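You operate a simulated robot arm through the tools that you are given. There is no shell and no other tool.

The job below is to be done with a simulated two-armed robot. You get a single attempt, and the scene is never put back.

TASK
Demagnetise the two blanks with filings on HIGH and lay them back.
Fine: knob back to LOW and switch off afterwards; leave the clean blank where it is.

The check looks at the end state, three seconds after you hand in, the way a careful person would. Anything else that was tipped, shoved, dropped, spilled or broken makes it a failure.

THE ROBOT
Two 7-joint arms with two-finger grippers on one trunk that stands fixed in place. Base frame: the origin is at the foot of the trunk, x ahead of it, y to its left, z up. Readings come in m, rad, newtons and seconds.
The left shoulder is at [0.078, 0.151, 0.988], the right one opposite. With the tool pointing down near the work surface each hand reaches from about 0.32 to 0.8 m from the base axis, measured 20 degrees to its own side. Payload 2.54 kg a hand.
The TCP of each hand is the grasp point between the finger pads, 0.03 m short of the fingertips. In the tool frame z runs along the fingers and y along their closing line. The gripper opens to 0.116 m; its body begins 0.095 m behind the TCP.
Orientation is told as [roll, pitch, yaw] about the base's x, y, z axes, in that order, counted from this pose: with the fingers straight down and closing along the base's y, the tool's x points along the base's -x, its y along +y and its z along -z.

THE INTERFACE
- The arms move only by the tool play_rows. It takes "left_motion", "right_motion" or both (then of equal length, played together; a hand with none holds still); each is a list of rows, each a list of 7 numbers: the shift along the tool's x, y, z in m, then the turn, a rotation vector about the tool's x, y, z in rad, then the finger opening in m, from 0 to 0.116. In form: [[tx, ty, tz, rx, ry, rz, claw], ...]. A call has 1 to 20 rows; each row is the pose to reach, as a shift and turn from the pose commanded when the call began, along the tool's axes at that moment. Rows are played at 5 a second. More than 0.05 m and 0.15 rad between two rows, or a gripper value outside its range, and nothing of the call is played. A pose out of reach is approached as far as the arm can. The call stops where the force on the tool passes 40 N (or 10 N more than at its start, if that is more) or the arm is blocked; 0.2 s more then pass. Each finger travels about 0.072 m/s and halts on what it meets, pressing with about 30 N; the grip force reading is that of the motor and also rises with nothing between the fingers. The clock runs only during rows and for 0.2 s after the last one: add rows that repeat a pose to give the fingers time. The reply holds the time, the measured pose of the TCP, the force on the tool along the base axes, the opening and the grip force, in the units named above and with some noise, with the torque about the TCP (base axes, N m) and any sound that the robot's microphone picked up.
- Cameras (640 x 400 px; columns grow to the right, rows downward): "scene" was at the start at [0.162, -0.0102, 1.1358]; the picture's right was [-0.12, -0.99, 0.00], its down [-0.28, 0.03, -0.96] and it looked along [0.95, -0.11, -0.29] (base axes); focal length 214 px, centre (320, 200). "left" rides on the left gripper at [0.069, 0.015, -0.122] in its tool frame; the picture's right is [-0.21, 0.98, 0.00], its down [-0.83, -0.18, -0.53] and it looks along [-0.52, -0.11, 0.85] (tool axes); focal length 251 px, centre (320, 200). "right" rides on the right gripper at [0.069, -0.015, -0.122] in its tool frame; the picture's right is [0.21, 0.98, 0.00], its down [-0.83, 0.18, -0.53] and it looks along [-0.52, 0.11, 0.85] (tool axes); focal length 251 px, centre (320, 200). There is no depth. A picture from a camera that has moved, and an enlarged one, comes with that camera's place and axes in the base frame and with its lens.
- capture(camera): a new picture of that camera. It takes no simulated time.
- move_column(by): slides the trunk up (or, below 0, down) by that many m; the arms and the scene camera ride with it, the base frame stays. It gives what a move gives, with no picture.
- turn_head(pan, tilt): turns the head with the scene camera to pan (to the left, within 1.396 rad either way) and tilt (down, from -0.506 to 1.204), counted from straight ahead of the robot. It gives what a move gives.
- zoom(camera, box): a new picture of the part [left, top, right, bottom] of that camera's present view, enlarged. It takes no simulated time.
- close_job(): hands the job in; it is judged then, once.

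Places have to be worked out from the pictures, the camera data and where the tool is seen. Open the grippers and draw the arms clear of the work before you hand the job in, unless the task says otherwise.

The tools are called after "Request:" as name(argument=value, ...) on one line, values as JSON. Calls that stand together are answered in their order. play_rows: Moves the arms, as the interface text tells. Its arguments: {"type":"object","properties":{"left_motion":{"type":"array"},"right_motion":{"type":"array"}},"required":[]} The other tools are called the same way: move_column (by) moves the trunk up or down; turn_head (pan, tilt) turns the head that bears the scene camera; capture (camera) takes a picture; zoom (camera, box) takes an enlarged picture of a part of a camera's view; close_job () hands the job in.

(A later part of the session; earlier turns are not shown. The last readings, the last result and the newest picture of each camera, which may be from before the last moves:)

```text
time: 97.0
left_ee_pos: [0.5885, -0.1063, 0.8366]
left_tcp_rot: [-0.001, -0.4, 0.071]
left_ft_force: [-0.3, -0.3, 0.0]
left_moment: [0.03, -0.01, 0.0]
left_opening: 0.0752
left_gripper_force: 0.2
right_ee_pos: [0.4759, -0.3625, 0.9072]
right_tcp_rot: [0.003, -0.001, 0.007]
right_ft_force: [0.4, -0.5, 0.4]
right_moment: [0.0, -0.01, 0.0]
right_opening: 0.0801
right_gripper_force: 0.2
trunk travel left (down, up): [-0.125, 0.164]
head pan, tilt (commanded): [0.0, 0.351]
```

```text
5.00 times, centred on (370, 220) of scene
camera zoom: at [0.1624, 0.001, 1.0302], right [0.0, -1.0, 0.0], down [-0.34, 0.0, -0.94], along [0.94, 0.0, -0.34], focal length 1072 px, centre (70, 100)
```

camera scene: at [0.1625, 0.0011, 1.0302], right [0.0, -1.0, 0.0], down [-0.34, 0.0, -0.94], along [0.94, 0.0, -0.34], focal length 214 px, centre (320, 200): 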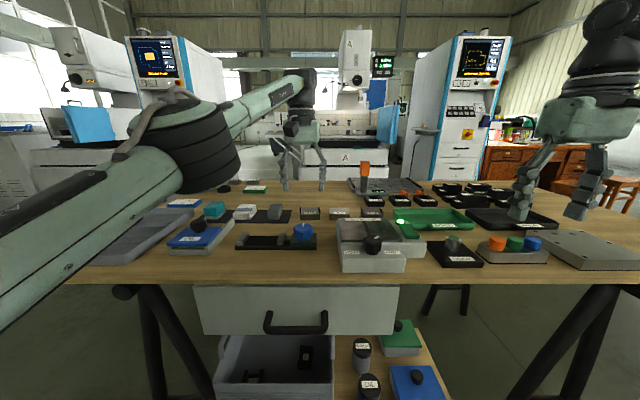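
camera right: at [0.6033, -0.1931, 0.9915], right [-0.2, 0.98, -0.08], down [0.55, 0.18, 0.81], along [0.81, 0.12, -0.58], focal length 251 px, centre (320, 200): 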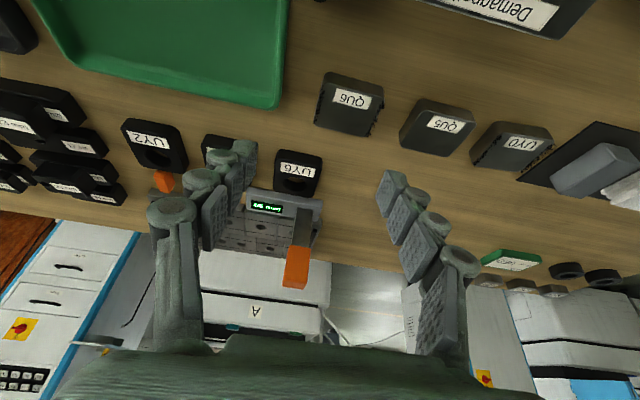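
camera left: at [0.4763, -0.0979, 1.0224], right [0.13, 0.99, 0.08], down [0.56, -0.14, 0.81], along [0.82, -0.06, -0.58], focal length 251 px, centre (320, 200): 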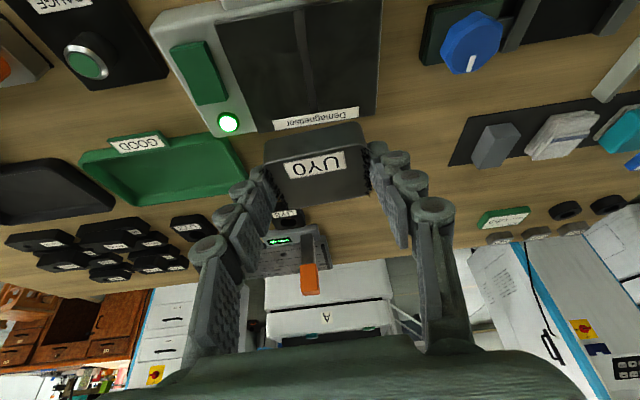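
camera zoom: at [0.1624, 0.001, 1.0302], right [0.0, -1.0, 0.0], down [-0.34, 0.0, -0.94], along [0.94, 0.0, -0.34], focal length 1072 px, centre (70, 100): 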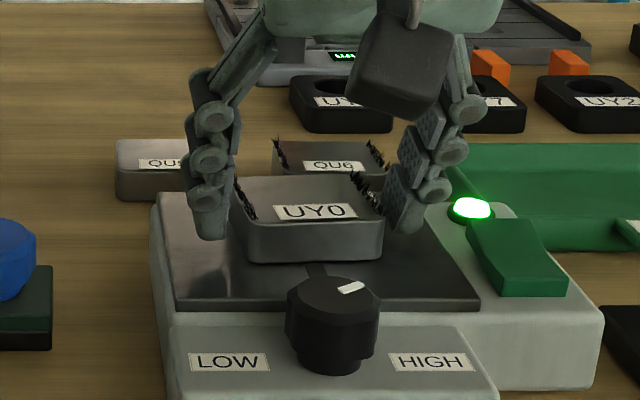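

It's lying flat but still holds the filings. Waiting another 4 s with it lying free.

Request:
play_rows(left_motion=[[0, 0, 0, 0, 0, 0, 0.075], [0, 0, 0, 0, 0, 0, 0.075], [0, 0, 0, 0, 0, 0, 0.075], [0, 0, 0, 0, 0, 0, 0.075], [0, 0, 0, 0, 0, 0, 0.075], [0, 0, 0, 0, 0, 0, 0.075], [0, 0, 0, 0, 0, 0, 0.075], [0, 0, 0, 0, 0, 0, 0.075], [0, 0, 0, 0, 0, 0, 0.075], [0, 0, 0, 0, 0, 0, 0.075], [0, 0, 0, 0, 0, 0, 0.075], [0, 0, 0, 0, 0, 0, 0.075], [0, 0, 0, 0, 0, 0, 0.075], [0, 0, 0, 0, 0, 0, 0.075], [0, 0, 0, 0, 0, 0, 0.075], [0, 0, 0, 0, 0, 0, 0.075], [0, 0, 0, 0, 0, 0, 0.075], [0, 0, 0, 0, 0, 0, 0.075], [0, 0, 0, 0, 0, 0, 0.075], [0, 0, 0, 0, 0, 0, 0.075]])

Request:
zoom(camera="left", box=[220, 110, 420, 240])

Request:
zoom(camera="scene", box=[345, 235, 375, 265])

```text
time: 101.2
left_ee_pos: [0.5886, -0.1055, 0.8362]
left_tcp_rot: [-0.001, -0.399, 0.07]
left_ft_force: [-0.8, 1.1, 0.6]
left_moment: [0.01, -0.05, 0.01]
left_opening: 0.0749
left_gripper_force: 0.1
right_ee_pos: [0.4747, -0.3627, 0.908]
right_tcp_rot: [0.001, -0.001, 0.006]
right_ft_force: [0.1, 0.4, 0.1]
right_moment: [-0.01, 0.0, 0.02]
right_opening: 0.0799
right_gripper_force: 0.1
trunk travel left (down, up): [-0.125, 0.164]
head pan, tilt (commanded): [0.0, 0.351]
```

```text
3.08 times, centred on (320, 175) of left
camera zoom: at [0.477, -0.0991, 0.9228], right [0.13, 0.99, 0.08], down [0.56, -0.14, 0.81], along [0.82, -0.06, -0.58], focal length 774 px, centre (320, 277)
```

zoom: 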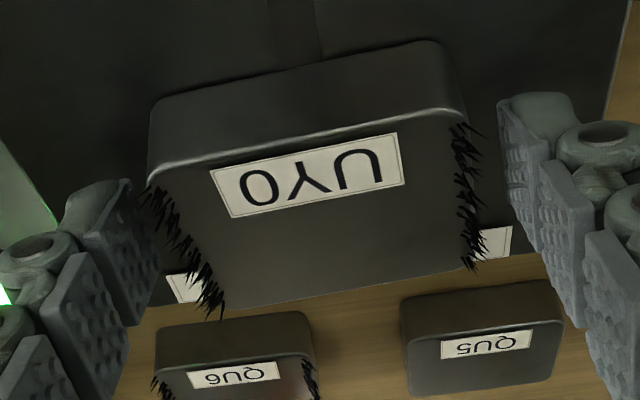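

```text
13.33 times, centred on (360, 250) of scene
camera zoom: at [0.1624, 0.001, 1.0302], right [0.0, -1.0, 0.0], down [-0.34, 0.0, -0.94], along [0.94, 0.0, -0.34], focal length 2860 px, centre (-213, -467)
```

zoom: 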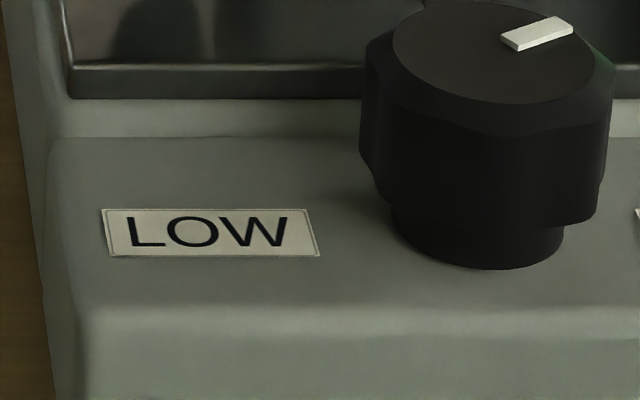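

No change after about 8 s lying free on the plate. I'll re-grip and draw it in true contact across the gap (right, then left), and then withdraw slowly to the left and up.

Request:
play_rows(left_motion=[[0, 0, 0, 0, 0, 0, 0.065], [0, 0, 0, 0, 0, 0, 0.05], [0, 0, 0, 0, 0, 0, 0.04], [0, 0, 0, 0, 0, 0, 0.04], [0, -0.005, 0, 0, 0, 0, 0.04], [0, -0.01, 0, 0, 0, 0, 0.04], [0, -0.015, 0, 0, 0, 0, 0.04], [0, -0.02, 0, 0, 0, 0, 0.04], [0, -0.016, 0, 0, 0, 0, 0.04], [0, -0.012, 0, 0, 0, 0, 0.04], [0, -0.008, 0, 0, 0, 0, 0.04], [0, -0.004, 0, 0, 0, 0, 0.04], [0, 0.0, 0, 0, 0, 0, 0.04], [0, 0.004, 0, 0, 0, 0, 0.04], [0, 0.008, 0, 0, 0, 0, 0.04], [0, 0.012, 0, 0, 0, 0, 0.04], [0, 0.016, 0, 0, 0, 0, 0.04], [0, 0.02, 0, 0, 0, 0, 0.04], [0, 0.025, 0, 0, 0, 0, 0.04], [0, 0.03, 0, 0, 0, 0, 0.04]])

Request:
zoom(camera="left", box=[220, 110, 420, 240])

Request:
zoom(camera="scene", box=[300, 180, 420, 270])

```text
time: 105.4
left_ee_pos: [0.587, -0.0751, 0.8369]
left_tcp_rot: [0.0, -0.402, 0.071]
left_ft_force: [-0.2, -0.9, 0.5]
left_moment: [-0.19, -0.11, -0.01]
left_opening: 0.0594
left_gripper_force: 30.2
right_ee_pos: [0.476, -0.3621, 0.9078]
right_tcp_rot: [0.001, 0.001, 0.006]
right_ft_force: [0.2, 0.0, 0.3]
right_moment: [0.02, 0.03, 0.03]
right_opening: 0.0802
right_gripper_force: 0.1
trunk travel left (down, up): [-0.125, 0.164]
head pan, tilt (commanded): [0.0, 0.351]
```

```text
3.08 times, centred on (320, 175) of left
camera zoom: at [0.4752, -0.0684, 0.9229], right [0.13, 0.99, 0.08], down [0.56, -0.14, 0.81], along [0.82, -0.06, -0.58], focal length 774 px, centre (320, 277)
```

zoom: 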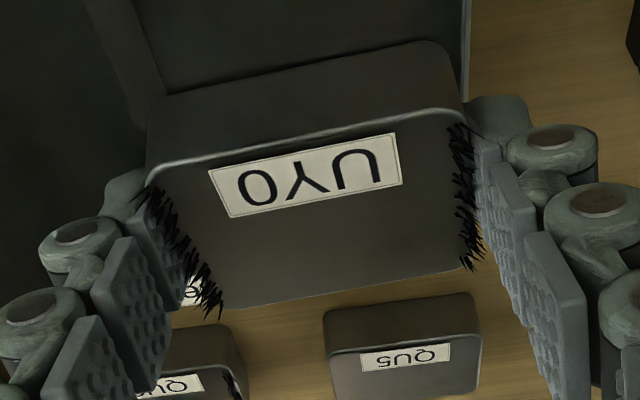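

```text
4.44 times, centred on (360, 225) of scene
camera zoom: at [0.1624, 0.0009, 1.0302], right [0.0, -1.0, 0.0], down [-0.34, 0.0, -0.94], along [0.94, 0.0, -0.34], focal length 953 px, centre (142, 89)
```

zoom: 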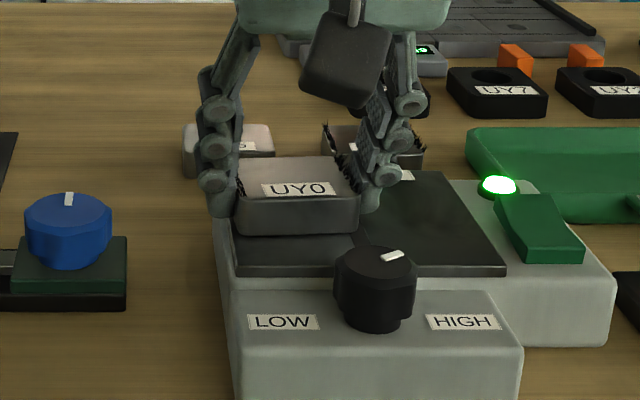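

Contact confirmed (the plate carries it), but no change. I'll go back to the plate centre and try a much slower withdrawal, about 1 cm/s.

Request:
play_rows(left_motion=[[0, -0.008, 0, 0, 0, 0, 0.04], [0, -0.016, 0, 0, 0, 0, 0.04], [0, -0.024, 0, 0, 0, 0, 0.04], [0, -0.03, 0, 0, 0, 0, 0.04], [0, -0.03, 0, 0, 0, 0, 0.04], [-0.0008, -0.03, -0.0018, 0, 0, 0, 0.04], [-0.0016, -0.03, -0.0037, 0, 0, 0, 0.04], [-0.0023, -0.03, -0.0055, 0, 0, 0, 0.04], [-0.0031, -0.03, -0.0074, 0, 0, 0, 0.04], [-0.0039, -0.03, -0.0092, 0, 0, 0, 0.04], [-0.0047, -0.03, -0.0111, 0, 0, 0, 0.04], [-0.0055, -0.03, -0.0129, 0, 0, 0, 0.04], [-0.0062, -0.03, -0.0147, 0, 0, 0, 0.04], [-0.007, -0.03, -0.0166, 0, 0, 0, 0.04], [-0.0078, -0.03, -0.0184, 0, 0, 0, 0.04], [-0.0086, -0.03, -0.0203, 0, 0, 0, 0.04], [-0.0094, -0.03, -0.0221, 0, 0, 0, 0.04], [-0.0101, -0.03, -0.0239, 0, 0, 0, 0.04], [-0.0109, -0.03, -0.0258, 0, 0, 0, 0.04], [-0.0117, -0.03, -0.0276, 0, 0, 0, 0.04]])

Request:
play_rows(left_motion=[[-0.0008, 0, -0.0018, 0, 0, 0, 0.04], [-0.0016, 0, -0.0037, 0, 0, 0, 0.04], [-0.0023, 0, -0.0055, 0, 0, 0, 0.04], [-0.0031, 0, -0.0074, 0, 0, 0, 0.04], [-0.0039, 0, -0.0092, 0, 0, 0, 0.04], [-0.0047, 0, -0.0111, 0, 0, 0, 0.04], [-0.0055, 0, -0.0129, 0, 0, 0, 0.04], [-0.0062, 0, -0.0147, 0, 0, 0, 0.04], [-0.007, 0, -0.0166, 0, 0, 0, 0.04], [-0.0078, 0, -0.0184, 0, 0, 0, 0.04], [-0.0086, 0, -0.0203, 0, 0, 0, 0.04], [-0.0094, 0, -0.0221, 0, 0, 0, 0.04], [-0.0101, 0, -0.0239, 0, 0, 0, 0.04], [-0.0109, 0, -0.0258, 0, 0, 0, 0.04], [-0.0117, 0, -0.0276, 0, 0, 0, 0.04], [-0.0125, 0, -0.0295, 0, 0, 0, 0.04], [-0.0133, 0, -0.0313, 0, 0, 0, 0.04], [-0.014, 0, -0.0332, 0, 0, 0, 0.04], [-0.0148, 0, -0.035, 0, 0, 0, 0.04], [-0.0156, 0, -0.0368, 0, 0, 0, 0.04]])

Request:
zoom(camera="left", box=[220, 110, 420, 240])

```text
time: 109.6
left_ee_pos: [0.5886, -0.1059, 0.8676]
left_tcp_rot: [0.0, -0.399, 0.071]
left_ft_force: [0.4, 0.8, -4.9]
left_moment: [0.0, 0.05, -0.03]
left_opening: 0.0595
left_gripper_force: 29.8
right_ee_pos: [0.4769, -0.3628, 0.9078]
right_tcp_rot: [0.001, 0.002, 0.007]
right_ft_force: [-1.0, -0.7, 1.2]
right_moment: [0.01, -0.02, -0.03]
right_opening: 0.0801
right_gripper_force: 0.1
trunk travel left (down, up): [-0.125, 0.164]
head pan, tilt (commanded): [0.0, 0.351]
```

```text
time: 113.8
left_ee_pos: [0.5875, -0.1056, 0.9057]
left_tcp_rot: [-0.001, -0.402, 0.07]
left_ft_force: [-0.4, 0.1, -4.5]
left_moment: [0.01, 0.06, -0.01]
left_opening: 0.0593
left_gripper_force: 29.8
right_ee_pos: [0.4755, -0.3629, 0.9087]
right_tcp_rot: [0.002, 0.0, 0.004]
right_ft_force: [-0.5, -0.9, -0.2]
right_moment: [0.02, 0.0, -0.02]
right_opening: 0.0801
right_gripper_force: 0.0
trunk travel left (down, up): [-0.125, 0.164]
head pan, tilt (commanded): [0.0, 0.351]
```

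```text
3.08 times, centred on (320, 175) of left
camera zoom: at [0.4765, -0.0985, 0.9924], right [0.13, 0.99, 0.08], down [0.56, -0.14, 0.81], along [0.82, -0.06, -0.58], focal length 774 px, centre (320, 277)
```

zoom: 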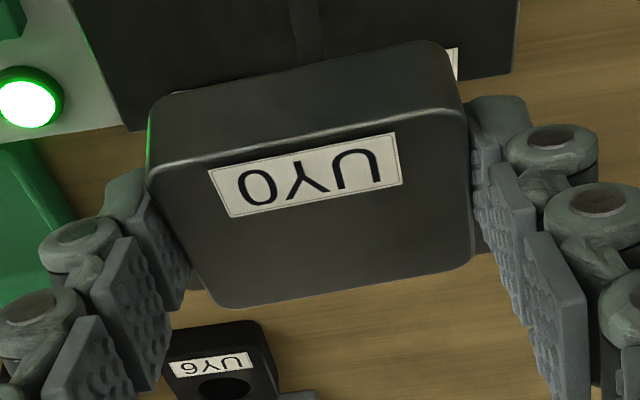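

The filings have dropped off: the slow 1 cm/s withdrawal did it. I'll keep rising slowly a bit further to leave the field before transferring.

Request:
play_rows(left_motion=[[-0.001, 0, -0.0023, 0, 0, 0, 0.04], [-0.002, 0, -0.0046, 0, 0, 0, 0.04], [-0.0029, 0, -0.0069, 0, 0, 0, 0.04], [-0.0039, 0, -0.0092, 0, 0, 0, 0.04], [-0.0049, 0, -0.0115, 0, 0, 0, 0.04], [-0.0058, 0, -0.0138, 0, 0, 0, 0.04], [-0.0068, 0, -0.0161, 0, 0, 0, 0.04], [-0.0078, 0, -0.0184, 0, 0, 0, 0.04], [-0.0088, 0, -0.0207, 0, 0, 0, 0.04], [-0.0098, 0, -0.023, 0, 0, 0, 0.04], [-0.0107, 0, -0.0253, 0, 0, 0, 0.04], [-0.0117, 0, -0.0276, 0, 0, 0, 0.04], [-0.0133, 0, -0.0313, 0, 0, 0, 0.04], [-0.0148, 0, -0.035, 0, 0, 0, 0.04], [-0.0164, 0, -0.0387, 0, 0, 0, 0.04], [-0.018, 0, -0.0424, 0, 0, 0, 0.04], [-0.0195, 0, -0.0461, 0, 0, 0, 0.04]])

Request:
zoom(camera="left", box=[180, 0, 460, 220])

```text
time: 117.4
left_ee_pos: [0.5878, -0.1059, 0.9573]
left_tcp_rot: [0.001, -0.4, 0.071]
left_ft_force: [0.4, 0.7, -4.0]
left_moment: [-0.02, 0.02, -0.02]
left_opening: 0.0593
left_gripper_force: 30.5
right_ee_pos: [0.4754, -0.3618, 0.9083]
right_tcp_rot: [0.001, 0.002, 0.005]
right_ft_force: [1.2, 0.3, -1.0]
right_moment: [0.02, -0.01, 0.04]
right_opening: 0.0801
right_gripper_force: 0.1
trunk travel left (down, up): [-0.125, 0.164]
head pan, tilt (commanded): [0.0, 0.351]
```

```text
1.82 times, centred on (320, 110) of left
camera zoom: at [0.4766, -0.0992, 1.0426], right [0.13, 0.99, 0.08], down [0.56, -0.14, 0.81], along [0.82, -0.06, -0.58], focal length 457 px, centre (320, 364)
```

zoom: 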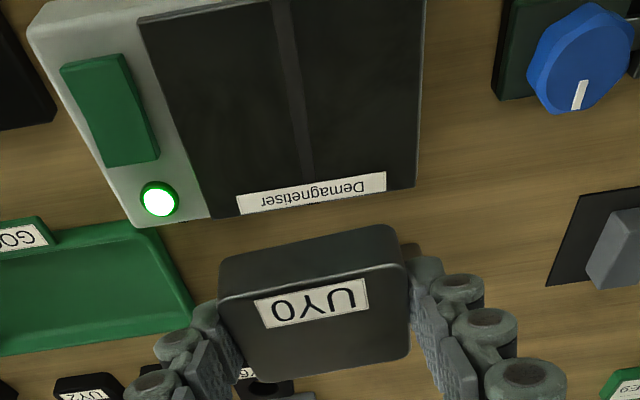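

UY0 is clean and clear of the field. Carrying it back over its original spot at (0.745,0.029) TCP.

Request:
play_rows(left_motion=[[-0.0219, 0.0176, 0.0093, 0, 0, 0, 0.04], [-0.0438, 0.0352, 0.0185, 0, 0, 0, 0.04], [-0.0657, 0.0528, 0.0278, 0, 0, 0, 0.04], [-0.0875, 0.0705, 0.037, 0, 0, 0, 0.04], [-0.1, 0.0881, 0.0684, 0, 0, 0, 0.04], [-0.1126, 0.1057, 0.0997, 0, 0, 0, 0.04], [-0.1251, 0.1233, 0.1311, 0, 0, 0, 0.04], [-0.1251, 0.1233, 0.1311, 0, 0, 0, 0.04]])

Request:
zoom(camera="scene", box=[240, 130, 400, 250])

Request:
capture(camera="left")

```text
time: 119.2
left_ee_pos: [0.7469, 0.0274, 0.8825]
left_tcp_rot: [0.0, -0.4, 0.071]
left_ft_force: [1.4, -0.7, -4.7]
left_moment: [0.0, 0.02, 0.02]
left_opening: 0.0595
left_gripper_force: 30.4
right_ee_pos: [0.476, -0.362, 0.9085]
right_tcp_rot: [0.002, 0.001, 0.005]
right_ft_force: [0.1, 0.0, 0.3]
right_moment: [0.01, 0.02, -0.03]
right_opening: 0.0801
right_gripper_force: 0.1
trunk travel left (down, up): [-0.125, 0.164]
head pan, tilt (commanded): [0.0, 0.351]
```

```text
3.33 times, centred on (320, 190) of scene
camera zoom: at [0.1629, 0.0011, 1.0302], right [0.0, -1.0, 0.0], down [-0.34, 0.0, -0.94], along [0.94, 0.0, -0.34], focal length 715 px, centre (320, 233)
```

zoom: 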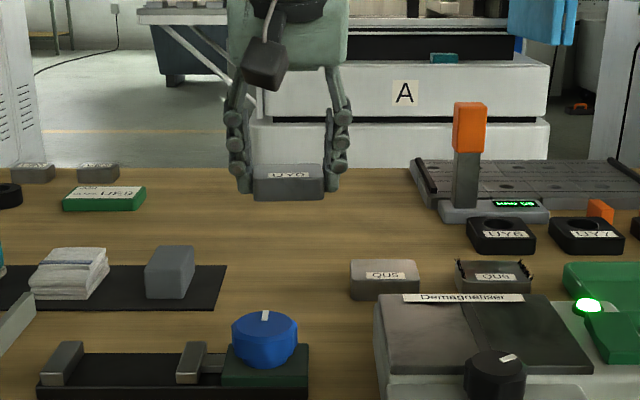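

```text
taken
camera left: at [0.6355, 0.0342, 0.9682], right [0.13, 0.99, 0.08], down [0.56, -0.14, 0.81], along [0.82, -0.06, -0.58], focal length 251 px, centre (320, 200)
```

left: 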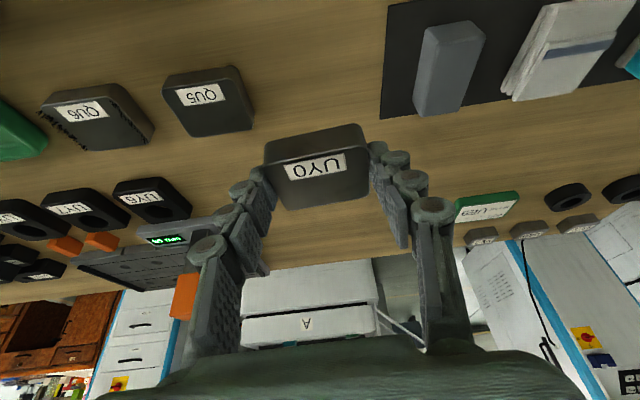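

Nearly exactly above the original spot (correcting 2 mm). Lowering to just above the table.

Request:
play_rows(left_motion=[[0.0134, 0.0014, 0.0268, 0, 0, 0, 0.04], [0.0251, 0.0014, 0.0545, 0, 0, 0, 0.04], [0.031, 0.0014, 0.0683, 0, 0, 0, 0.04], [0.0345, 0.0014, 0.0766, 0, 0, 0, 0.04], [0.0356, 0.0014, 0.0793, 0, 0, 0, 0.04], [0.0356, 0.0014, 0.0793, 0, 0, 0, 0.04]])

Request:
zoom(camera="scene", box=[270, 160, 370, 250])

```text
time: 120.6
left_ee_pos: [0.7439, 0.0308, 0.7976]
left_tcp_rot: [0.0, -0.399, 0.071]
left_ft_force: [0.2, -0.5, -4.1]
left_moment: [-0.07, 0.03, 0.02]
left_opening: 0.0595
left_gripper_force: 30.0
right_ee_pos: [0.4756, -0.3629, 0.9076]
right_tcp_rot: [0.001, 0.0, 0.006]
right_ft_force: [0.6, 0.0, 0.4]
right_moment: [0.0, -0.01, 0.0]
right_opening: 0.0798
right_gripper_force: 0.0
trunk travel left (down, up): [-0.125, 0.164]
head pan, tilt (commanded): [0.0, 0.351]
```

```text
4.44 times, centred on (320, 205) of scene
camera zoom: at [0.1628, 0.001, 1.0301], right [0.0, -1.0, 0.0], down [-0.34, 0.0, -0.94], along [0.94, 0.0, -0.34], focal length 953 px, centre (320, 178)
```

zoom: 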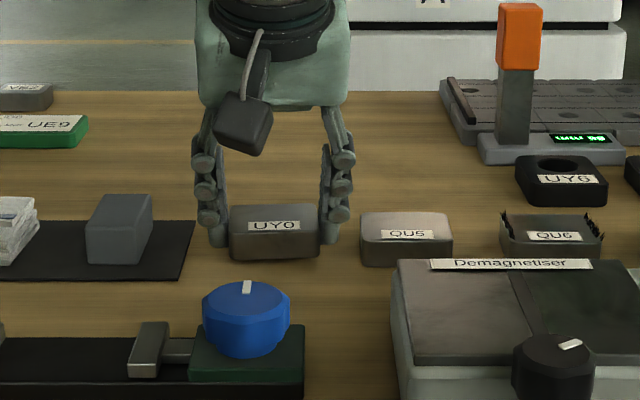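

Within about 1.5 mm of where it stood. Easing down the last millimetres to contact.

Request:
play_rows(left_motion=[[0.0006, -0.0005, 0.0014, 0, 0, 0, 0.04], [0.0012, -0.001, 0.0028, 0, 0, 0, 0.04], [0.0016, -0.001, 0.0037, 0, 0, 0, 0.04], [0.0016, -0.001, 0.0037, 0, 0, 0, 0.04]])

```text
time: 121.6
left_ee_pos: [0.7454, 0.0303, 0.7941]
left_tcp_rot: [0.0, -0.4, 0.069]
left_ft_force: [-0.9, 0.3, -5.4]
left_moment: [0.01, 0.05, -0.01]
left_opening: 0.0594
left_gripper_force: 30.4
right_ee_pos: [0.4771, -0.362, 0.9078]
right_tcp_rot: [0.002, -0.001, 0.004]
right_ft_force: [0.2, 0.5, 0.2]
right_moment: [0.02, -0.04, -0.02]
right_opening: 0.08
right_gripper_force: 0.2
trunk travel left (down, up): [-0.125, 0.164]
head pan, tilt (commanded): [0.0, 0.351]
```

Not touching yet; another 2 mm in half-steps.

Request:
play_rows(left_motion=[[0.0004, 0, 0.0009, 0, 0, 0, 0.04], [0.0008, 0, 0.0018, 0, 0, 0, 0.04], [0.0008, 0, 0.0018, 0, 0, 0, 0.04]])

```text
time: 122.4
left_ee_pos: [0.7437, 0.0285, 0.7928]
left_tcp_rot: [0.0, -0.398, 0.069]
left_ft_force: [0.8, -0.1, -3.5]
left_moment: [0.01, -0.03, 0.0]
left_opening: 0.0596
left_gripper_force: 30.0
right_ee_pos: [0.4758, -0.3628, 0.9077]
right_tcp_rot: [0.001, -0.001, 0.005]
right_ft_force: [0.3, -0.1, -0.3]
right_moment: [0.06, -0.02, -0.01]
right_opening: 0.08
right_gripper_force: 0.0
trunk travel left (down, up): [-0.125, 0.164]
head pan, tilt (commanded): [0.0, 0.351]
```

Force just starting to drop (−3.5 N); one more small step.

Request:
play_rows(left_motion=[[0.0004, 0, 0.0009, 0, 0, 0, 0.04], [0.0006, 0, 0.0014, 0, 0, 0, 0.04], [0.0006, 0, 0.0014, 0, 0, 0, 0.04]])

```text
time: 123.2
left_ee_pos: [0.7431, 0.0292, 0.7921]
left_tcp_rot: [-0.002, -0.404, 0.069]
left_ft_force: [3.8, -1.4, 6.1]
left_moment: [0.27, 0.1, -0.05]
left_opening: 0.0594
left_gripper_force: 30.0
right_ee_pos: [0.4759, -0.3637, 0.9092]
right_tcp_rot: [0.001, -0.001, 0.006]
right_ft_force: [-0.3, 0.3, 0.2]
right_moment: [0.01, -0.01, 0.02]
right_opening: 0.0804
right_gripper_force: 0.1
trunk travel left (down, up): [-0.125, 0.164]
head pan, tilt (commanded): [0.0, 0.351]
```

The table carries it now (+6 N). Releasing with a 75 mm opening and lifting straight up.

Request:
play_rows(left_motion=[[0, 0, 0, 0, 0, 0, 0.065], [0, 0, 0, 0, 0, 0, 0.075], [0, 0, 0, 0, 0, 0, 0.075], [-0.0078, 0, -0.0184, 0, 0, 0, 0.075], [-0.0195, 0, -0.046, 0, 0, 0, 0.075], [-0.0351, 0, -0.0829, 0, 0, 0, 0.075], [-0.0351, 0, -0.0829, 0, 0, 0, 0.075]])

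Request:
capture(camera="left")

Request:
zoom(camera="scene", box=[270, 160, 370, 250])

```text
time: 124.8
left_ee_pos: [0.7437, 0.03, 0.8809]
left_tcp_rot: [0.0, -0.401, 0.07]
left_ft_force: [-0.1, -0.4, -0.4]
left_moment: [-0.01, 0.0, 0.02]
left_opening: 0.0749
left_gripper_force: 0.1
right_ee_pos: [0.4754, -0.3634, 0.9083]
right_tcp_rot: [0.002, -0.001, 0.006]
right_ft_force: [0.3, -0.3, -0.9]
right_moment: [-0.03, 0.0, 0.0]
right_opening: 0.0797
right_gripper_force: 0.0
trunk travel left (down, up): [-0.125, 0.164]
head pan, tilt (commanded): [0.0, 0.351]
```

```text
taken
camera left: at [0.6327, 0.037, 0.9666], right [0.13, 0.99, 0.08], down [0.56, -0.14, 0.81], along [0.82, -0.06, -0.58], focal length 251 px, centre (320, 200)
```

left: 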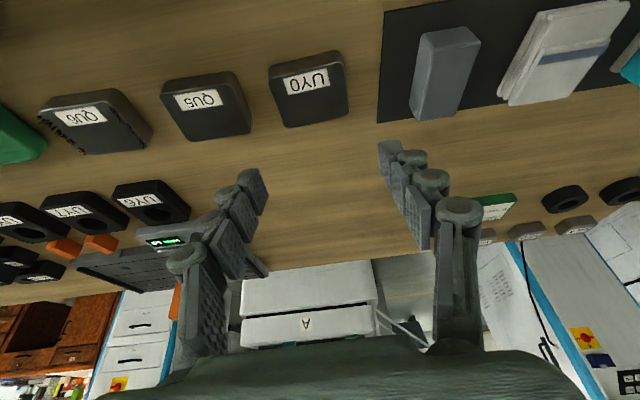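

```text
4.44 times, centred on (320, 205) of scene
camera zoom: at [0.1623, 0.0009, 1.0302], right [0.0, -1.0, 0.0], down [-0.34, 0.0, -0.94], along [0.94, 0.0, -0.34], focal length 953 px, centre (320, 178)
```

zoom: 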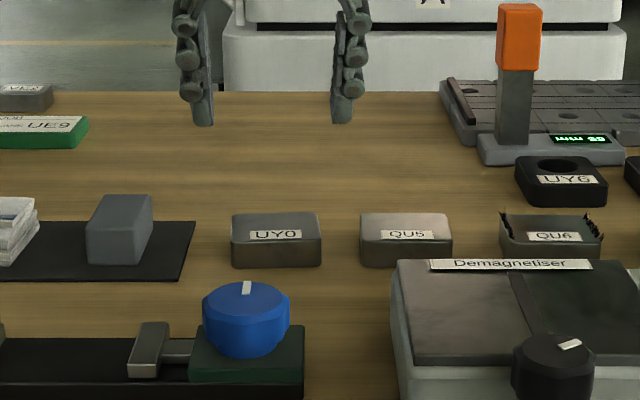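

UY0 lies back exactly where it was, filings gone. For QU6 I'll test in the air whether the left arm can reach it with a steeper tilt (0.7 rad), since its posture is good.

Request:
play_rows(left_motion=[[0, 0, -0.003, 0.0158, -0.1, 0.026, 0.08], [0, 0, -0.006, 0.0317, -0.2, 0.052, 0.08], [0, 0, -0.01, 0.0475, -0.3, 0.078, 0.08], [0.0027, -0.03, -0.0111, 0.0475, -0.3, 0.078, 0.08], [0.0054, -0.06, -0.0122, 0.0475, -0.3, 0.078, 0.08], [0.0081, -0.09, -0.0134, 0.0475, -0.3, 0.078, 0.08], [0.0108, -0.12, -0.0145, 0.0475, -0.3, 0.078, 0.08], [0.0135, -0.15, -0.0156, 0.0475, -0.3, 0.078, 0.08], [0.0162, -0.181, -0.0167, 0.0475, -0.3, 0.078, 0.08], [0.0162, -0.181, -0.0167, 0.0475, -0.3, 0.078, 0.08]])

Request:
capture(camera="left")

Request:
capture(camera="scene")

```text
time: 127.0
left_ee_pos: [0.7348, -0.1529, 0.8896]
left_tcp_rot: [0.001, -0.701, -0.02]
left_ft_force: [-0.7, -0.4, -0.3]
left_moment: [0.02, -0.03, -0.02]
left_opening: 0.0802
left_gripper_force: 0.0
right_ee_pos: [0.476, -0.362, 0.9085]
right_tcp_rot: [0.003, 0.001, 0.005]
right_ft_force: [0.3, 0.1, 0.0]
right_moment: [0.0, 0.02, -0.02]
right_opening: 0.0802
right_gripper_force: 0.1
trunk travel left (down, up): [-0.125, 0.164]
head pan, tilt (commanded): [0.0, 0.351]
```

```text
taken
camera left: at [0.6046, -0.135, 0.938], right [0.18, 0.97, 0.14], down [0.28, -0.19, 0.94], along [0.94, -0.13, -0.31], focal length 251 px, centre (320, 200)
```

left: 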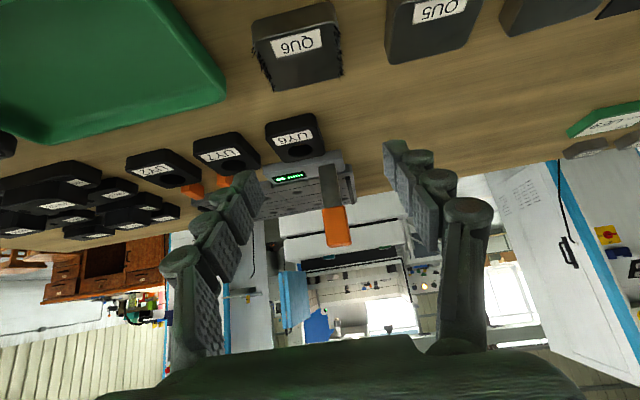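

```text
taken
camera scene: at [0.1624, 0.0007, 1.0303], right [0.0, -1.0, 0.0], down [-0.34, 0.0, -0.94], along [0.94, 0.0, -0.34], focal length 214 px, centre (320, 200)
```

scene: 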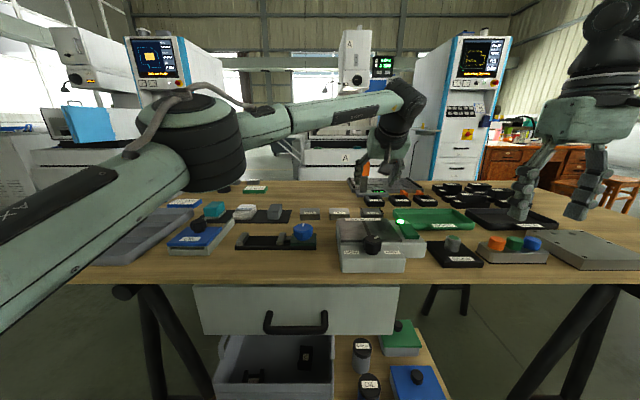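

The left arm reaches QU6 with the 0.7 rad tilt. Zooming in to locate QU6 relative to the fingers.

Request:
zoom(camera="left", box=[235, 0, 395, 110])

Request:
zoom(camera="scene", box=[320, 150, 420, 240])

```text
3.64 times, centred on (315, 55) of left
camera zoom: at [0.6046, -0.135, 0.938], right [0.18, 0.97, 0.14], down [0.28, -0.19, 0.94], along [0.94, -0.13, -0.31], focal length 914 px, centre (338, 727)
```

zoom: 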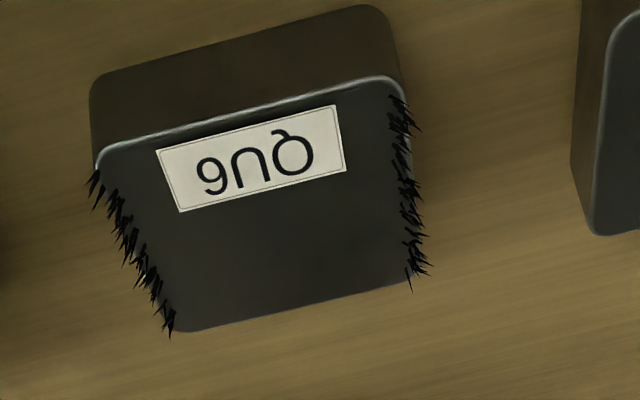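

```text
4.44 times, centred on (370, 195) of scene
camera zoom: at [0.1624, 0.0007, 1.0303], right [0.0, -1.0, 0.0], down [-0.34, 0.0, -0.94], along [0.94, 0.0, -0.34], focal length 953 px, centre (98, 222)
```

zoom: 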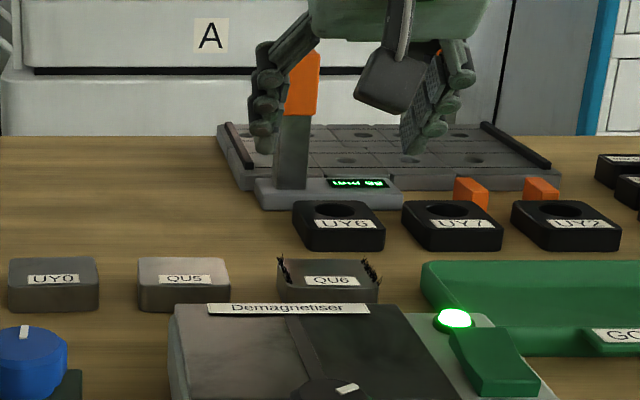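

QU6's centre is about (0.751,-0.152), yaw about −2°, with the GOOD tray's edge near y≈−0.215, so I need a tight 72 mm opening. Lowering to just above its top and checking the centring.

Request:
play_rows(left_motion=[[0.0095, 0.0001, 0.0131, 0.002, 0, 0.0025, 0.075], [0.019, 0.0002, 0.0263, 0.0042, 0, 0.005, 0.072], [0.0284, 0.0004, 0.0395, 0.0063, 0, 0.0075, 0.072], [0.0379, 0.0005, 0.0526, 0.0084, 0, 0.0099, 0.072], [0.0379, 0.0005, 0.0526, 0.0084, 0, 0.0099, 0.072]])

Request:
zoom(camera="scene", box=[340, 170, 420, 235])

Request:
capture(camera="left")

```text
time: 128.2
left_ee_pos: [0.7406, -0.1522, 0.8259]
left_tcp_rot: [0.001, -0.703, -0.033]
left_ft_force: [-0.8, 0.5, 0.4]
left_moment: [0.0, 0.0, -0.01]
left_opening: 0.0719
left_gripper_force: 0.1
right_ee_pos: [0.4757, -0.3624, 0.9078]
right_tcp_rot: [0.002, 0.0, 0.004]
right_ft_force: [0.6, -0.5, -0.3]
right_moment: [0.0, 0.0, 0.05]
right_opening: 0.08
right_gripper_force: 0.2
trunk travel left (down, up): [-0.125, 0.164]
head pan, tilt (commanded): [0.0, 0.351]
```

```text
6.15 times, centred on (380, 202) of scene
camera zoom: at [0.1625, 0.001, 1.0302], right [0.0, -1.0, 0.0], down [-0.34, 0.0, -0.94], along [0.94, 0.0, -0.34], focal length 1320 px, centre (-49, 185)
```

zoom: 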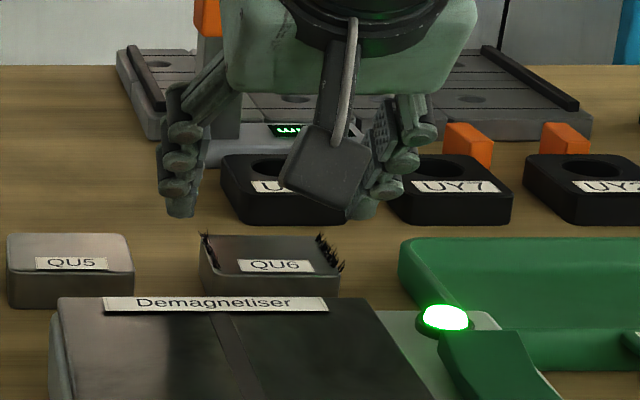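

```text
taken
camera left: at [0.6098, -0.1326, 0.8743], right [0.2, 0.97, 0.14], down [0.28, -0.19, 0.94], along [0.94, -0.15, -0.31], focal length 251 px, centre (320, 200)
```

left: 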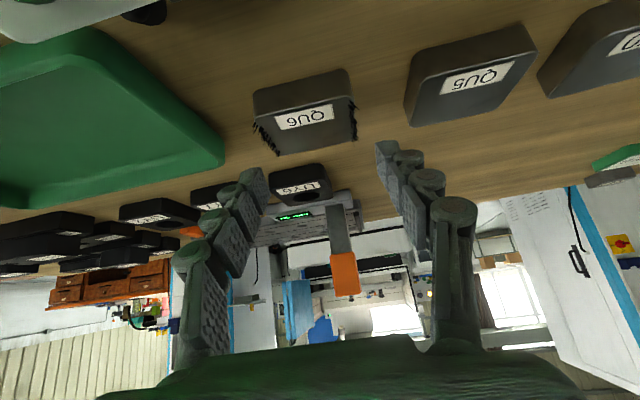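

Zooming in from the hand camera to decide the lateral centring.

Request:
zoom(camera="left", box=[230, 60, 410, 190])

```text
3.08 times, centred on (320, 125) of left
camera zoom: at [0.6098, -0.1326, 0.8743], right [0.2, 0.97, 0.14], down [0.28, -0.19, 0.94], along [0.94, -0.15, -0.31], focal length 774 px, centre (320, 431)
```

zoom: 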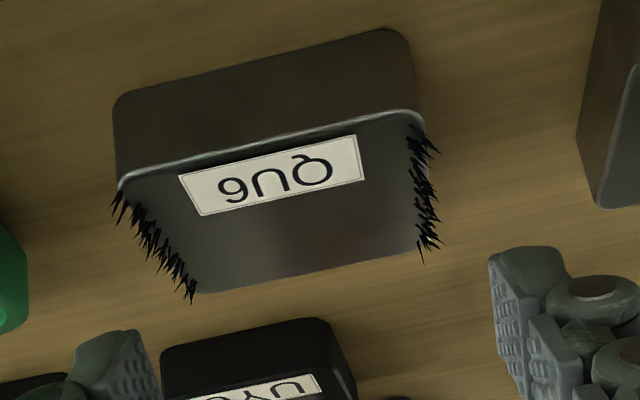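

Label-based and hand-camera measurements agree that the block is centred within about 1–2 mm. Lowering the fingers around QU6 to TCP z≈0.790.

Request:
play_rows(left_motion=[[0.0077, 0, 0.0092, 0, 0, 0, 0.072], [0.0142, 0, 0.0168, 0, 0, 0, 0.072], [0.0194, 0, 0.0229, 0, 0, 0, 0.072], [0.0229, 0, 0.0271, 0, 0, 0, 0.072], [0.0229, 0, 0.0271, 0, 0, 0, 0.072]])

Request:
zoom(camera="scene", box=[340, 170, 420, 235])

Request:
capture(camera="left")

```text
time: 129.4
left_ee_pos: [0.7412, -0.1524, 0.7889]
left_tcp_rot: [-0.001, -0.701, -0.034]
left_ft_force: [-0.5, -0.3, 0.4]
left_moment: [0.02, 0.01, -0.03]
left_opening: 0.0723
left_gripper_force: 0.1
right_ee_pos: [0.476, -0.3626, 0.9085]
right_tcp_rot: [0.001, -0.001, 0.004]
right_ft_force: [0.3, 1.3, -0.1]
right_moment: [0.02, 0.0, -0.02]
right_opening: 0.0799
right_gripper_force: 0.1
trunk travel left (down, up): [-0.125, 0.164]
head pan, tilt (commanded): [0.0, 0.351]
```

```text
6.15 times, centred on (380, 202) of scene
camera zoom: at [0.1624, 0.001, 1.0302], right [0.0, -1.0, 0.0], down [-0.34, 0.0, -0.94], along [0.94, 0.0, -0.34], focal length 1320 px, centre (-49, 185)
```

zoom: 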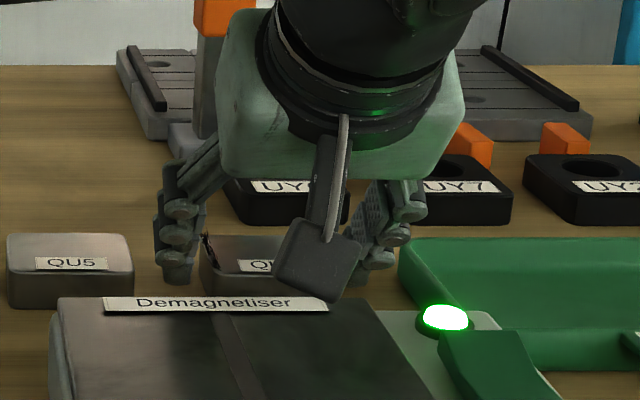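

```text
taken
camera left: at [0.6102, -0.1331, 0.8389], right [0.2, 0.97, 0.14], down [0.28, -0.19, 0.94], along [0.94, -0.15, -0.31], focal length 251 px, centre (320, 200)
```

left: 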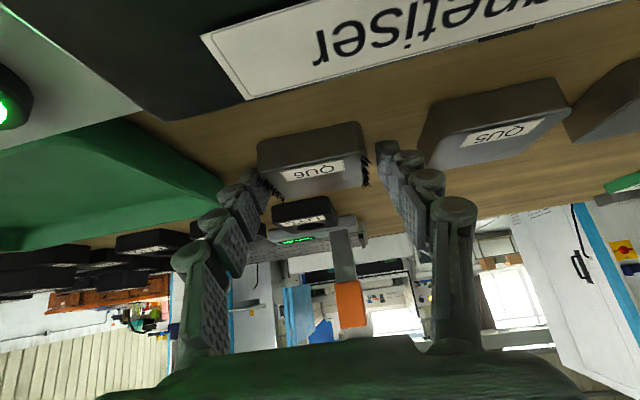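

Both fingers straddle QU6 with no contact forces. Closing.

Request:
play_rows(left_motion=[[0, 0, 0, 0, 0, 0, 0.065], [0, 0, 0, 0, 0, 0, 0.058], [0, 0, 0, 0, 0, 0, 0.05], [0, 0, 0, 0, 0, 0, 0.04], [0, 0, 0, 0, 0, 0, 0.04]])

Request:
zoom(camera="scene", box=[340, 170, 420, 235])

Request:
zoom(camera="left", box=[200, 100, 440, 240])

```text
time: 130.6
left_ee_pos: [0.7408, -0.1517, 0.7897]
left_tcp_rot: [0.0, -0.699, -0.033]
left_ft_force: [-0.7, -2.1, 0.9]
left_moment: [-0.27, 0.06, -0.03]
left_opening: 0.0593
left_gripper_force: 30.0
right_ee_pos: [0.4754, -0.3627, 0.9083]
right_tcp_rot: [0.003, 0.001, 0.005]
right_ft_force: [-0.3, -0.1, 0.2]
right_moment: [-0.03, 0.02, -0.03]
right_opening: 0.0798
right_gripper_force: 0.1
trunk travel left (down, up): [-0.125, 0.164]
head pan, tilt (commanded): [0.0, 0.351]
```

```text
6.15 times, centred on (380, 202) of scene
camera zoom: at [0.1623, 0.0009, 1.0303], right [0.0, -1.0, 0.0], down [-0.34, 0.0, -0.94], along [0.94, 0.0, -0.34], focal length 1320 px, centre (-49, 185)
```

zoom: 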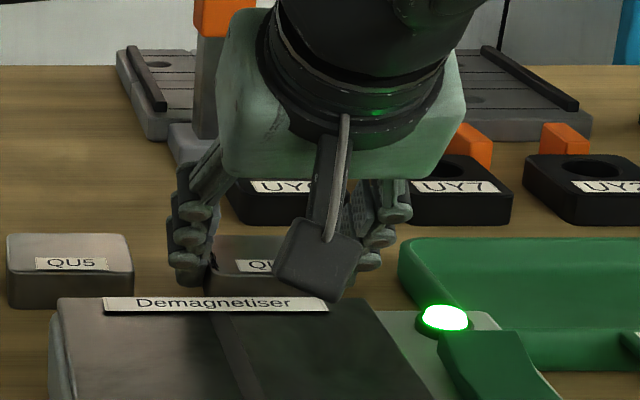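

```text
2.67 times, centred on (320, 170) of left
camera zoom: at [0.61, -0.1334, 0.8392], right [0.2, 0.97, 0.14], down [0.28, -0.19, 0.94], along [0.94, -0.15, -0.31], focal length 670 px, centre (320, 280)
```

zoom: 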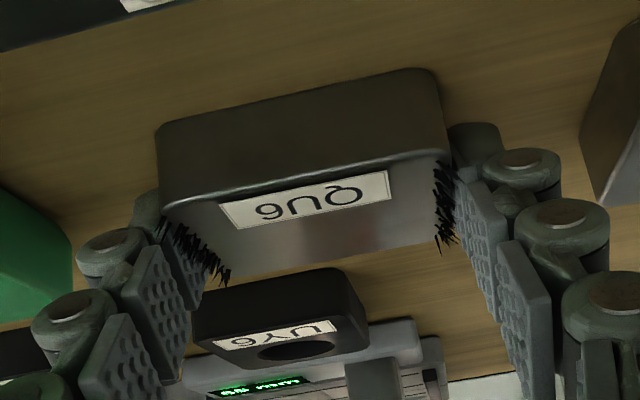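

QU6 gripped (59.3 mm) without shifting; grasp pose (0.741,-0.152,0.789), pitch −0.70, yaw −0.033. Lifting it straight up.

Request:
play_rows(left_motion=[[-0.0129, 0, -0.0153, 0, 0, 0, 0.04], [-0.0258, 0, -0.0306, 0, 0, 0, 0.04], [-0.0451, 0, -0.0535, 0, 0, 0, 0.04], [-0.0613, 0, -0.0726, 0, 0, 0, 0.04], [-0.0613, 0, -0.0726, 0, 0, 0, 0.04]])

Request:
capture(camera="left")

Request:
capture(camera="scene")

```text
time: 131.8
left_ee_pos: [0.7396, -0.1534, 0.8858]
left_tcp_rot: [0.001, -0.699, -0.035]
left_ft_force: [-0.1, 0.0, -3.6]
left_moment: [-0.02, 0.04, 0.0]
left_opening: 0.0593
left_gripper_force: 30.1
right_ee_pos: [0.4752, -0.3628, 0.9076]
right_tcp_rot: [0.001, -0.001, 0.005]
right_ft_force: [0.0, 0.8, -0.8]
right_moment: [0.02, 0.0, 0.01]
right_opening: 0.08
right_gripper_force: 0.1
trunk travel left (down, up): [-0.125, 0.164]
head pan, tilt (commanded): [0.0, 0.351]
```

```text
taken
camera left: at [0.6103, -0.1331, 0.9351], right [0.2, 0.97, 0.14], down [0.28, -0.19, 0.94], along [0.94, -0.15, -0.31], focal length 251 px, centre (320, 200)
```

left: 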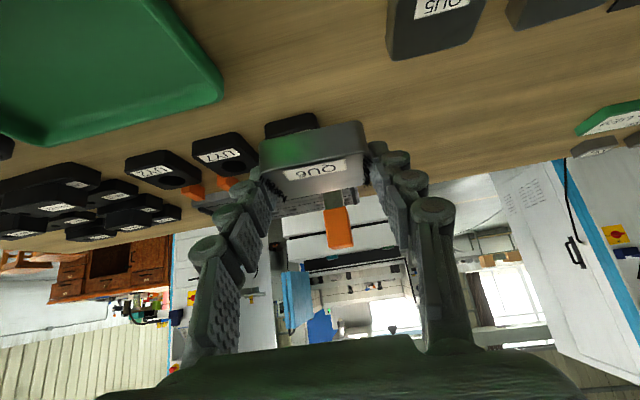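

```text
taken
camera scene: at [0.1628, 0.0009, 1.0301], right [0.0, -1.0, 0.0], down [-0.34, 0.0, -0.94], along [0.94, 0.0, -0.34], focal length 214 px, centre (320, 200)
```

scene: 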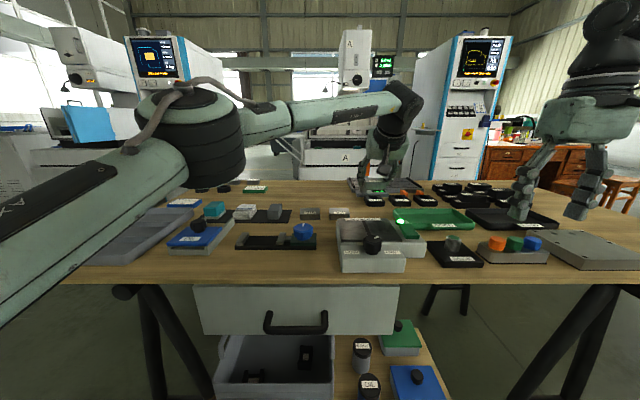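

QU6 is held. Carrying it at this height over the plate centre.

Request:
play_rows(left_motion=[[0.0237, 0.0088, -0.02, 0, 0, 0, 0.04], [0.0475, 0.0175, -0.04, 0, 0, 0, 0.04], [0.0712, 0.0263, -0.06, 0, 0, 0, 0.04], [0.095, 0.035, -0.08, 0, 0, 0, 0.04], [0.1187, 0.0438, -0.1, 0, 0, 0, 0.04], [0.1187, 0.0438, -0.1, 0, 0, 0, 0.04]])

Request:
capture(camera="left")

Request:
zoom(camera="scene", box=[290, 160, 450, 280])

```text
time: 133.2
left_ee_pos: [0.5876, -0.1037, 0.8869]
left_tcp_rot: [0.002, -0.7, -0.034]
left_ft_force: [-1.1, 0.6, -5.0]
left_moment: [-0.01, 0.05, 0.03]
left_opening: 0.0591
left_gripper_force: 30.6
right_ee_pos: [0.4763, -0.3626, 0.9085]
right_tcp_rot: [0.001, 0.001, 0.004]
right_ft_force: [-0.1, 0.5, 1.1]
right_moment: [-0.03, -0.01, -0.03]
right_opening: 0.0797
right_gripper_force: 0.0
trunk travel left (down, up): [-0.125, 0.164]
head pan, tilt (commanded): [0.0, 0.351]
```

```text
taken
camera left: at [0.4565, -0.0836, 0.935], right [0.2, 0.97, 0.14], down [0.28, -0.19, 0.94], along [0.94, -0.15, -0.31], focal length 251 px, centre (320, 200)
```

left: 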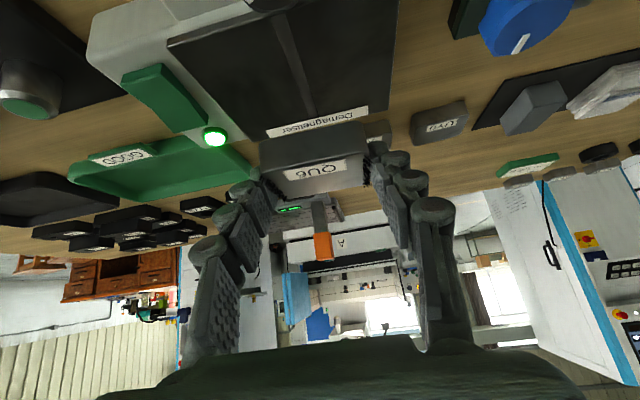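

```text
3.33 times, centred on (370, 220) of scene
camera zoom: at [0.1626, 0.001, 1.0302], right [0.0, -1.0, 0.0], down [-0.34, 0.0, -0.94], along [0.94, 0.0, -0.34], focal length 715 px, centre (153, 133)
```

zoom: 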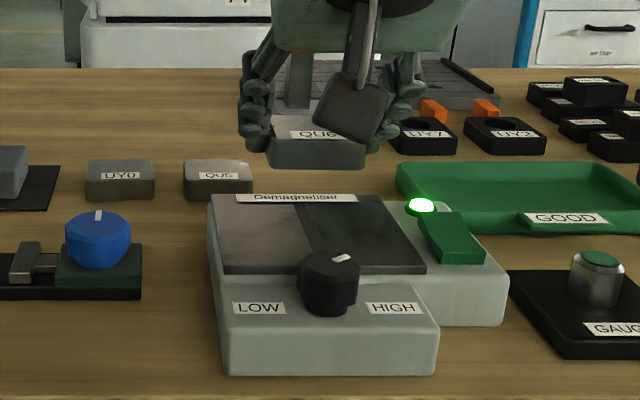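

Over the plate. Lowering to about 4 mm above it.

Request:
play_rows(left_motion=[[0.0129, 0, 0.0153, 0, 0, 0, 0.04], [0.0225, 0, 0.0268, 0, 0, 0, 0.04], [0.029, 0, 0.0344, 0, 0, 0, 0.04], [0.0316, 0, 0.0375, 0, 0, 0, 0.04], [0.0316, 0, 0.0375, 0, 0, 0, 0.04]])

Request:
zoom(camera="scene", box=[320, 190, 420, 270])

```text
time: 134.4
left_ee_pos: [0.5857, -0.104, 0.8352]
left_tcp_rot: [0.002, -0.701, -0.033]
left_ft_force: [-0.6, 0.0, -4.7]
left_moment: [0.0, 0.05, 0.0]
left_opening: 0.0597
left_gripper_force: 29.9
right_ee_pos: [0.4762, -0.3626, 0.9073]
right_tcp_rot: [0.002, 0.0, 0.006]
right_ft_force: [-0.4, 0.7, -0.6]
right_moment: [-0.04, 0.02, 0.0]
right_opening: 0.0801
right_gripper_force: 0.1
trunk travel left (down, up): [-0.125, 0.164]
head pan, tilt (commanded): [0.0, 0.351]
```

```text
5.00 times, centred on (370, 230) of scene
camera zoom: at [0.1627, 0.0009, 1.0302], right [0.0, -1.0, 0.0], down [-0.34, 0.0, -0.94], along [0.94, 0.0, -0.34], focal length 1072 px, centre (70, 50)
```

zoom: 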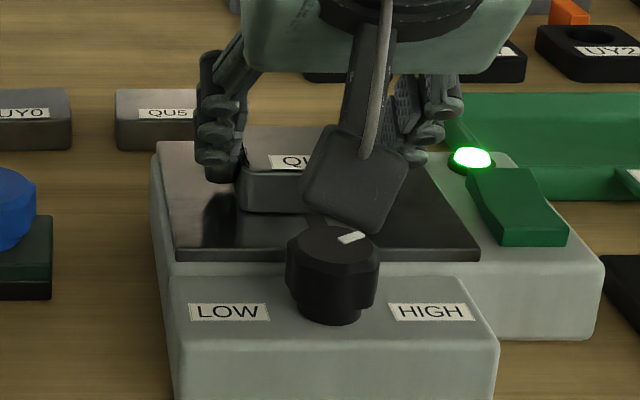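

Almost touching. Easing down until the plate carries it.

Request:
play_rows(left_motion=[[0.0006, 0, 0.0008, 0, 0, 0, 0.04], [0.0011, 0, 0.0013, 0, 0, 0, 0.04], [0.0011, 0, 0.0013, 0, 0, 0, 0.04]])

```text
time: 135.2
left_ee_pos: [0.5862, -0.1041, 0.8345]
left_tcp_rot: [-0.004, -0.703, -0.032]
left_ft_force: [3.2, -0.7, 4.5]
left_moment: [-0.17, 0.08, 0.06]
left_opening: 0.0597
left_gripper_force: 30.1
right_ee_pos: [0.475, -0.3632, 0.9092]
right_tcp_rot: [0.001, -0.001, 0.005]
right_ft_force: [0.1, 0.2, 0.2]
right_moment: [0.0, 0.01, 0.0]
right_opening: 0.0798
right_gripper_force: 0.1
trunk travel left (down, up): [-0.125, 0.164]
head pan, tilt (commanded): [0.0, 0.351]
```

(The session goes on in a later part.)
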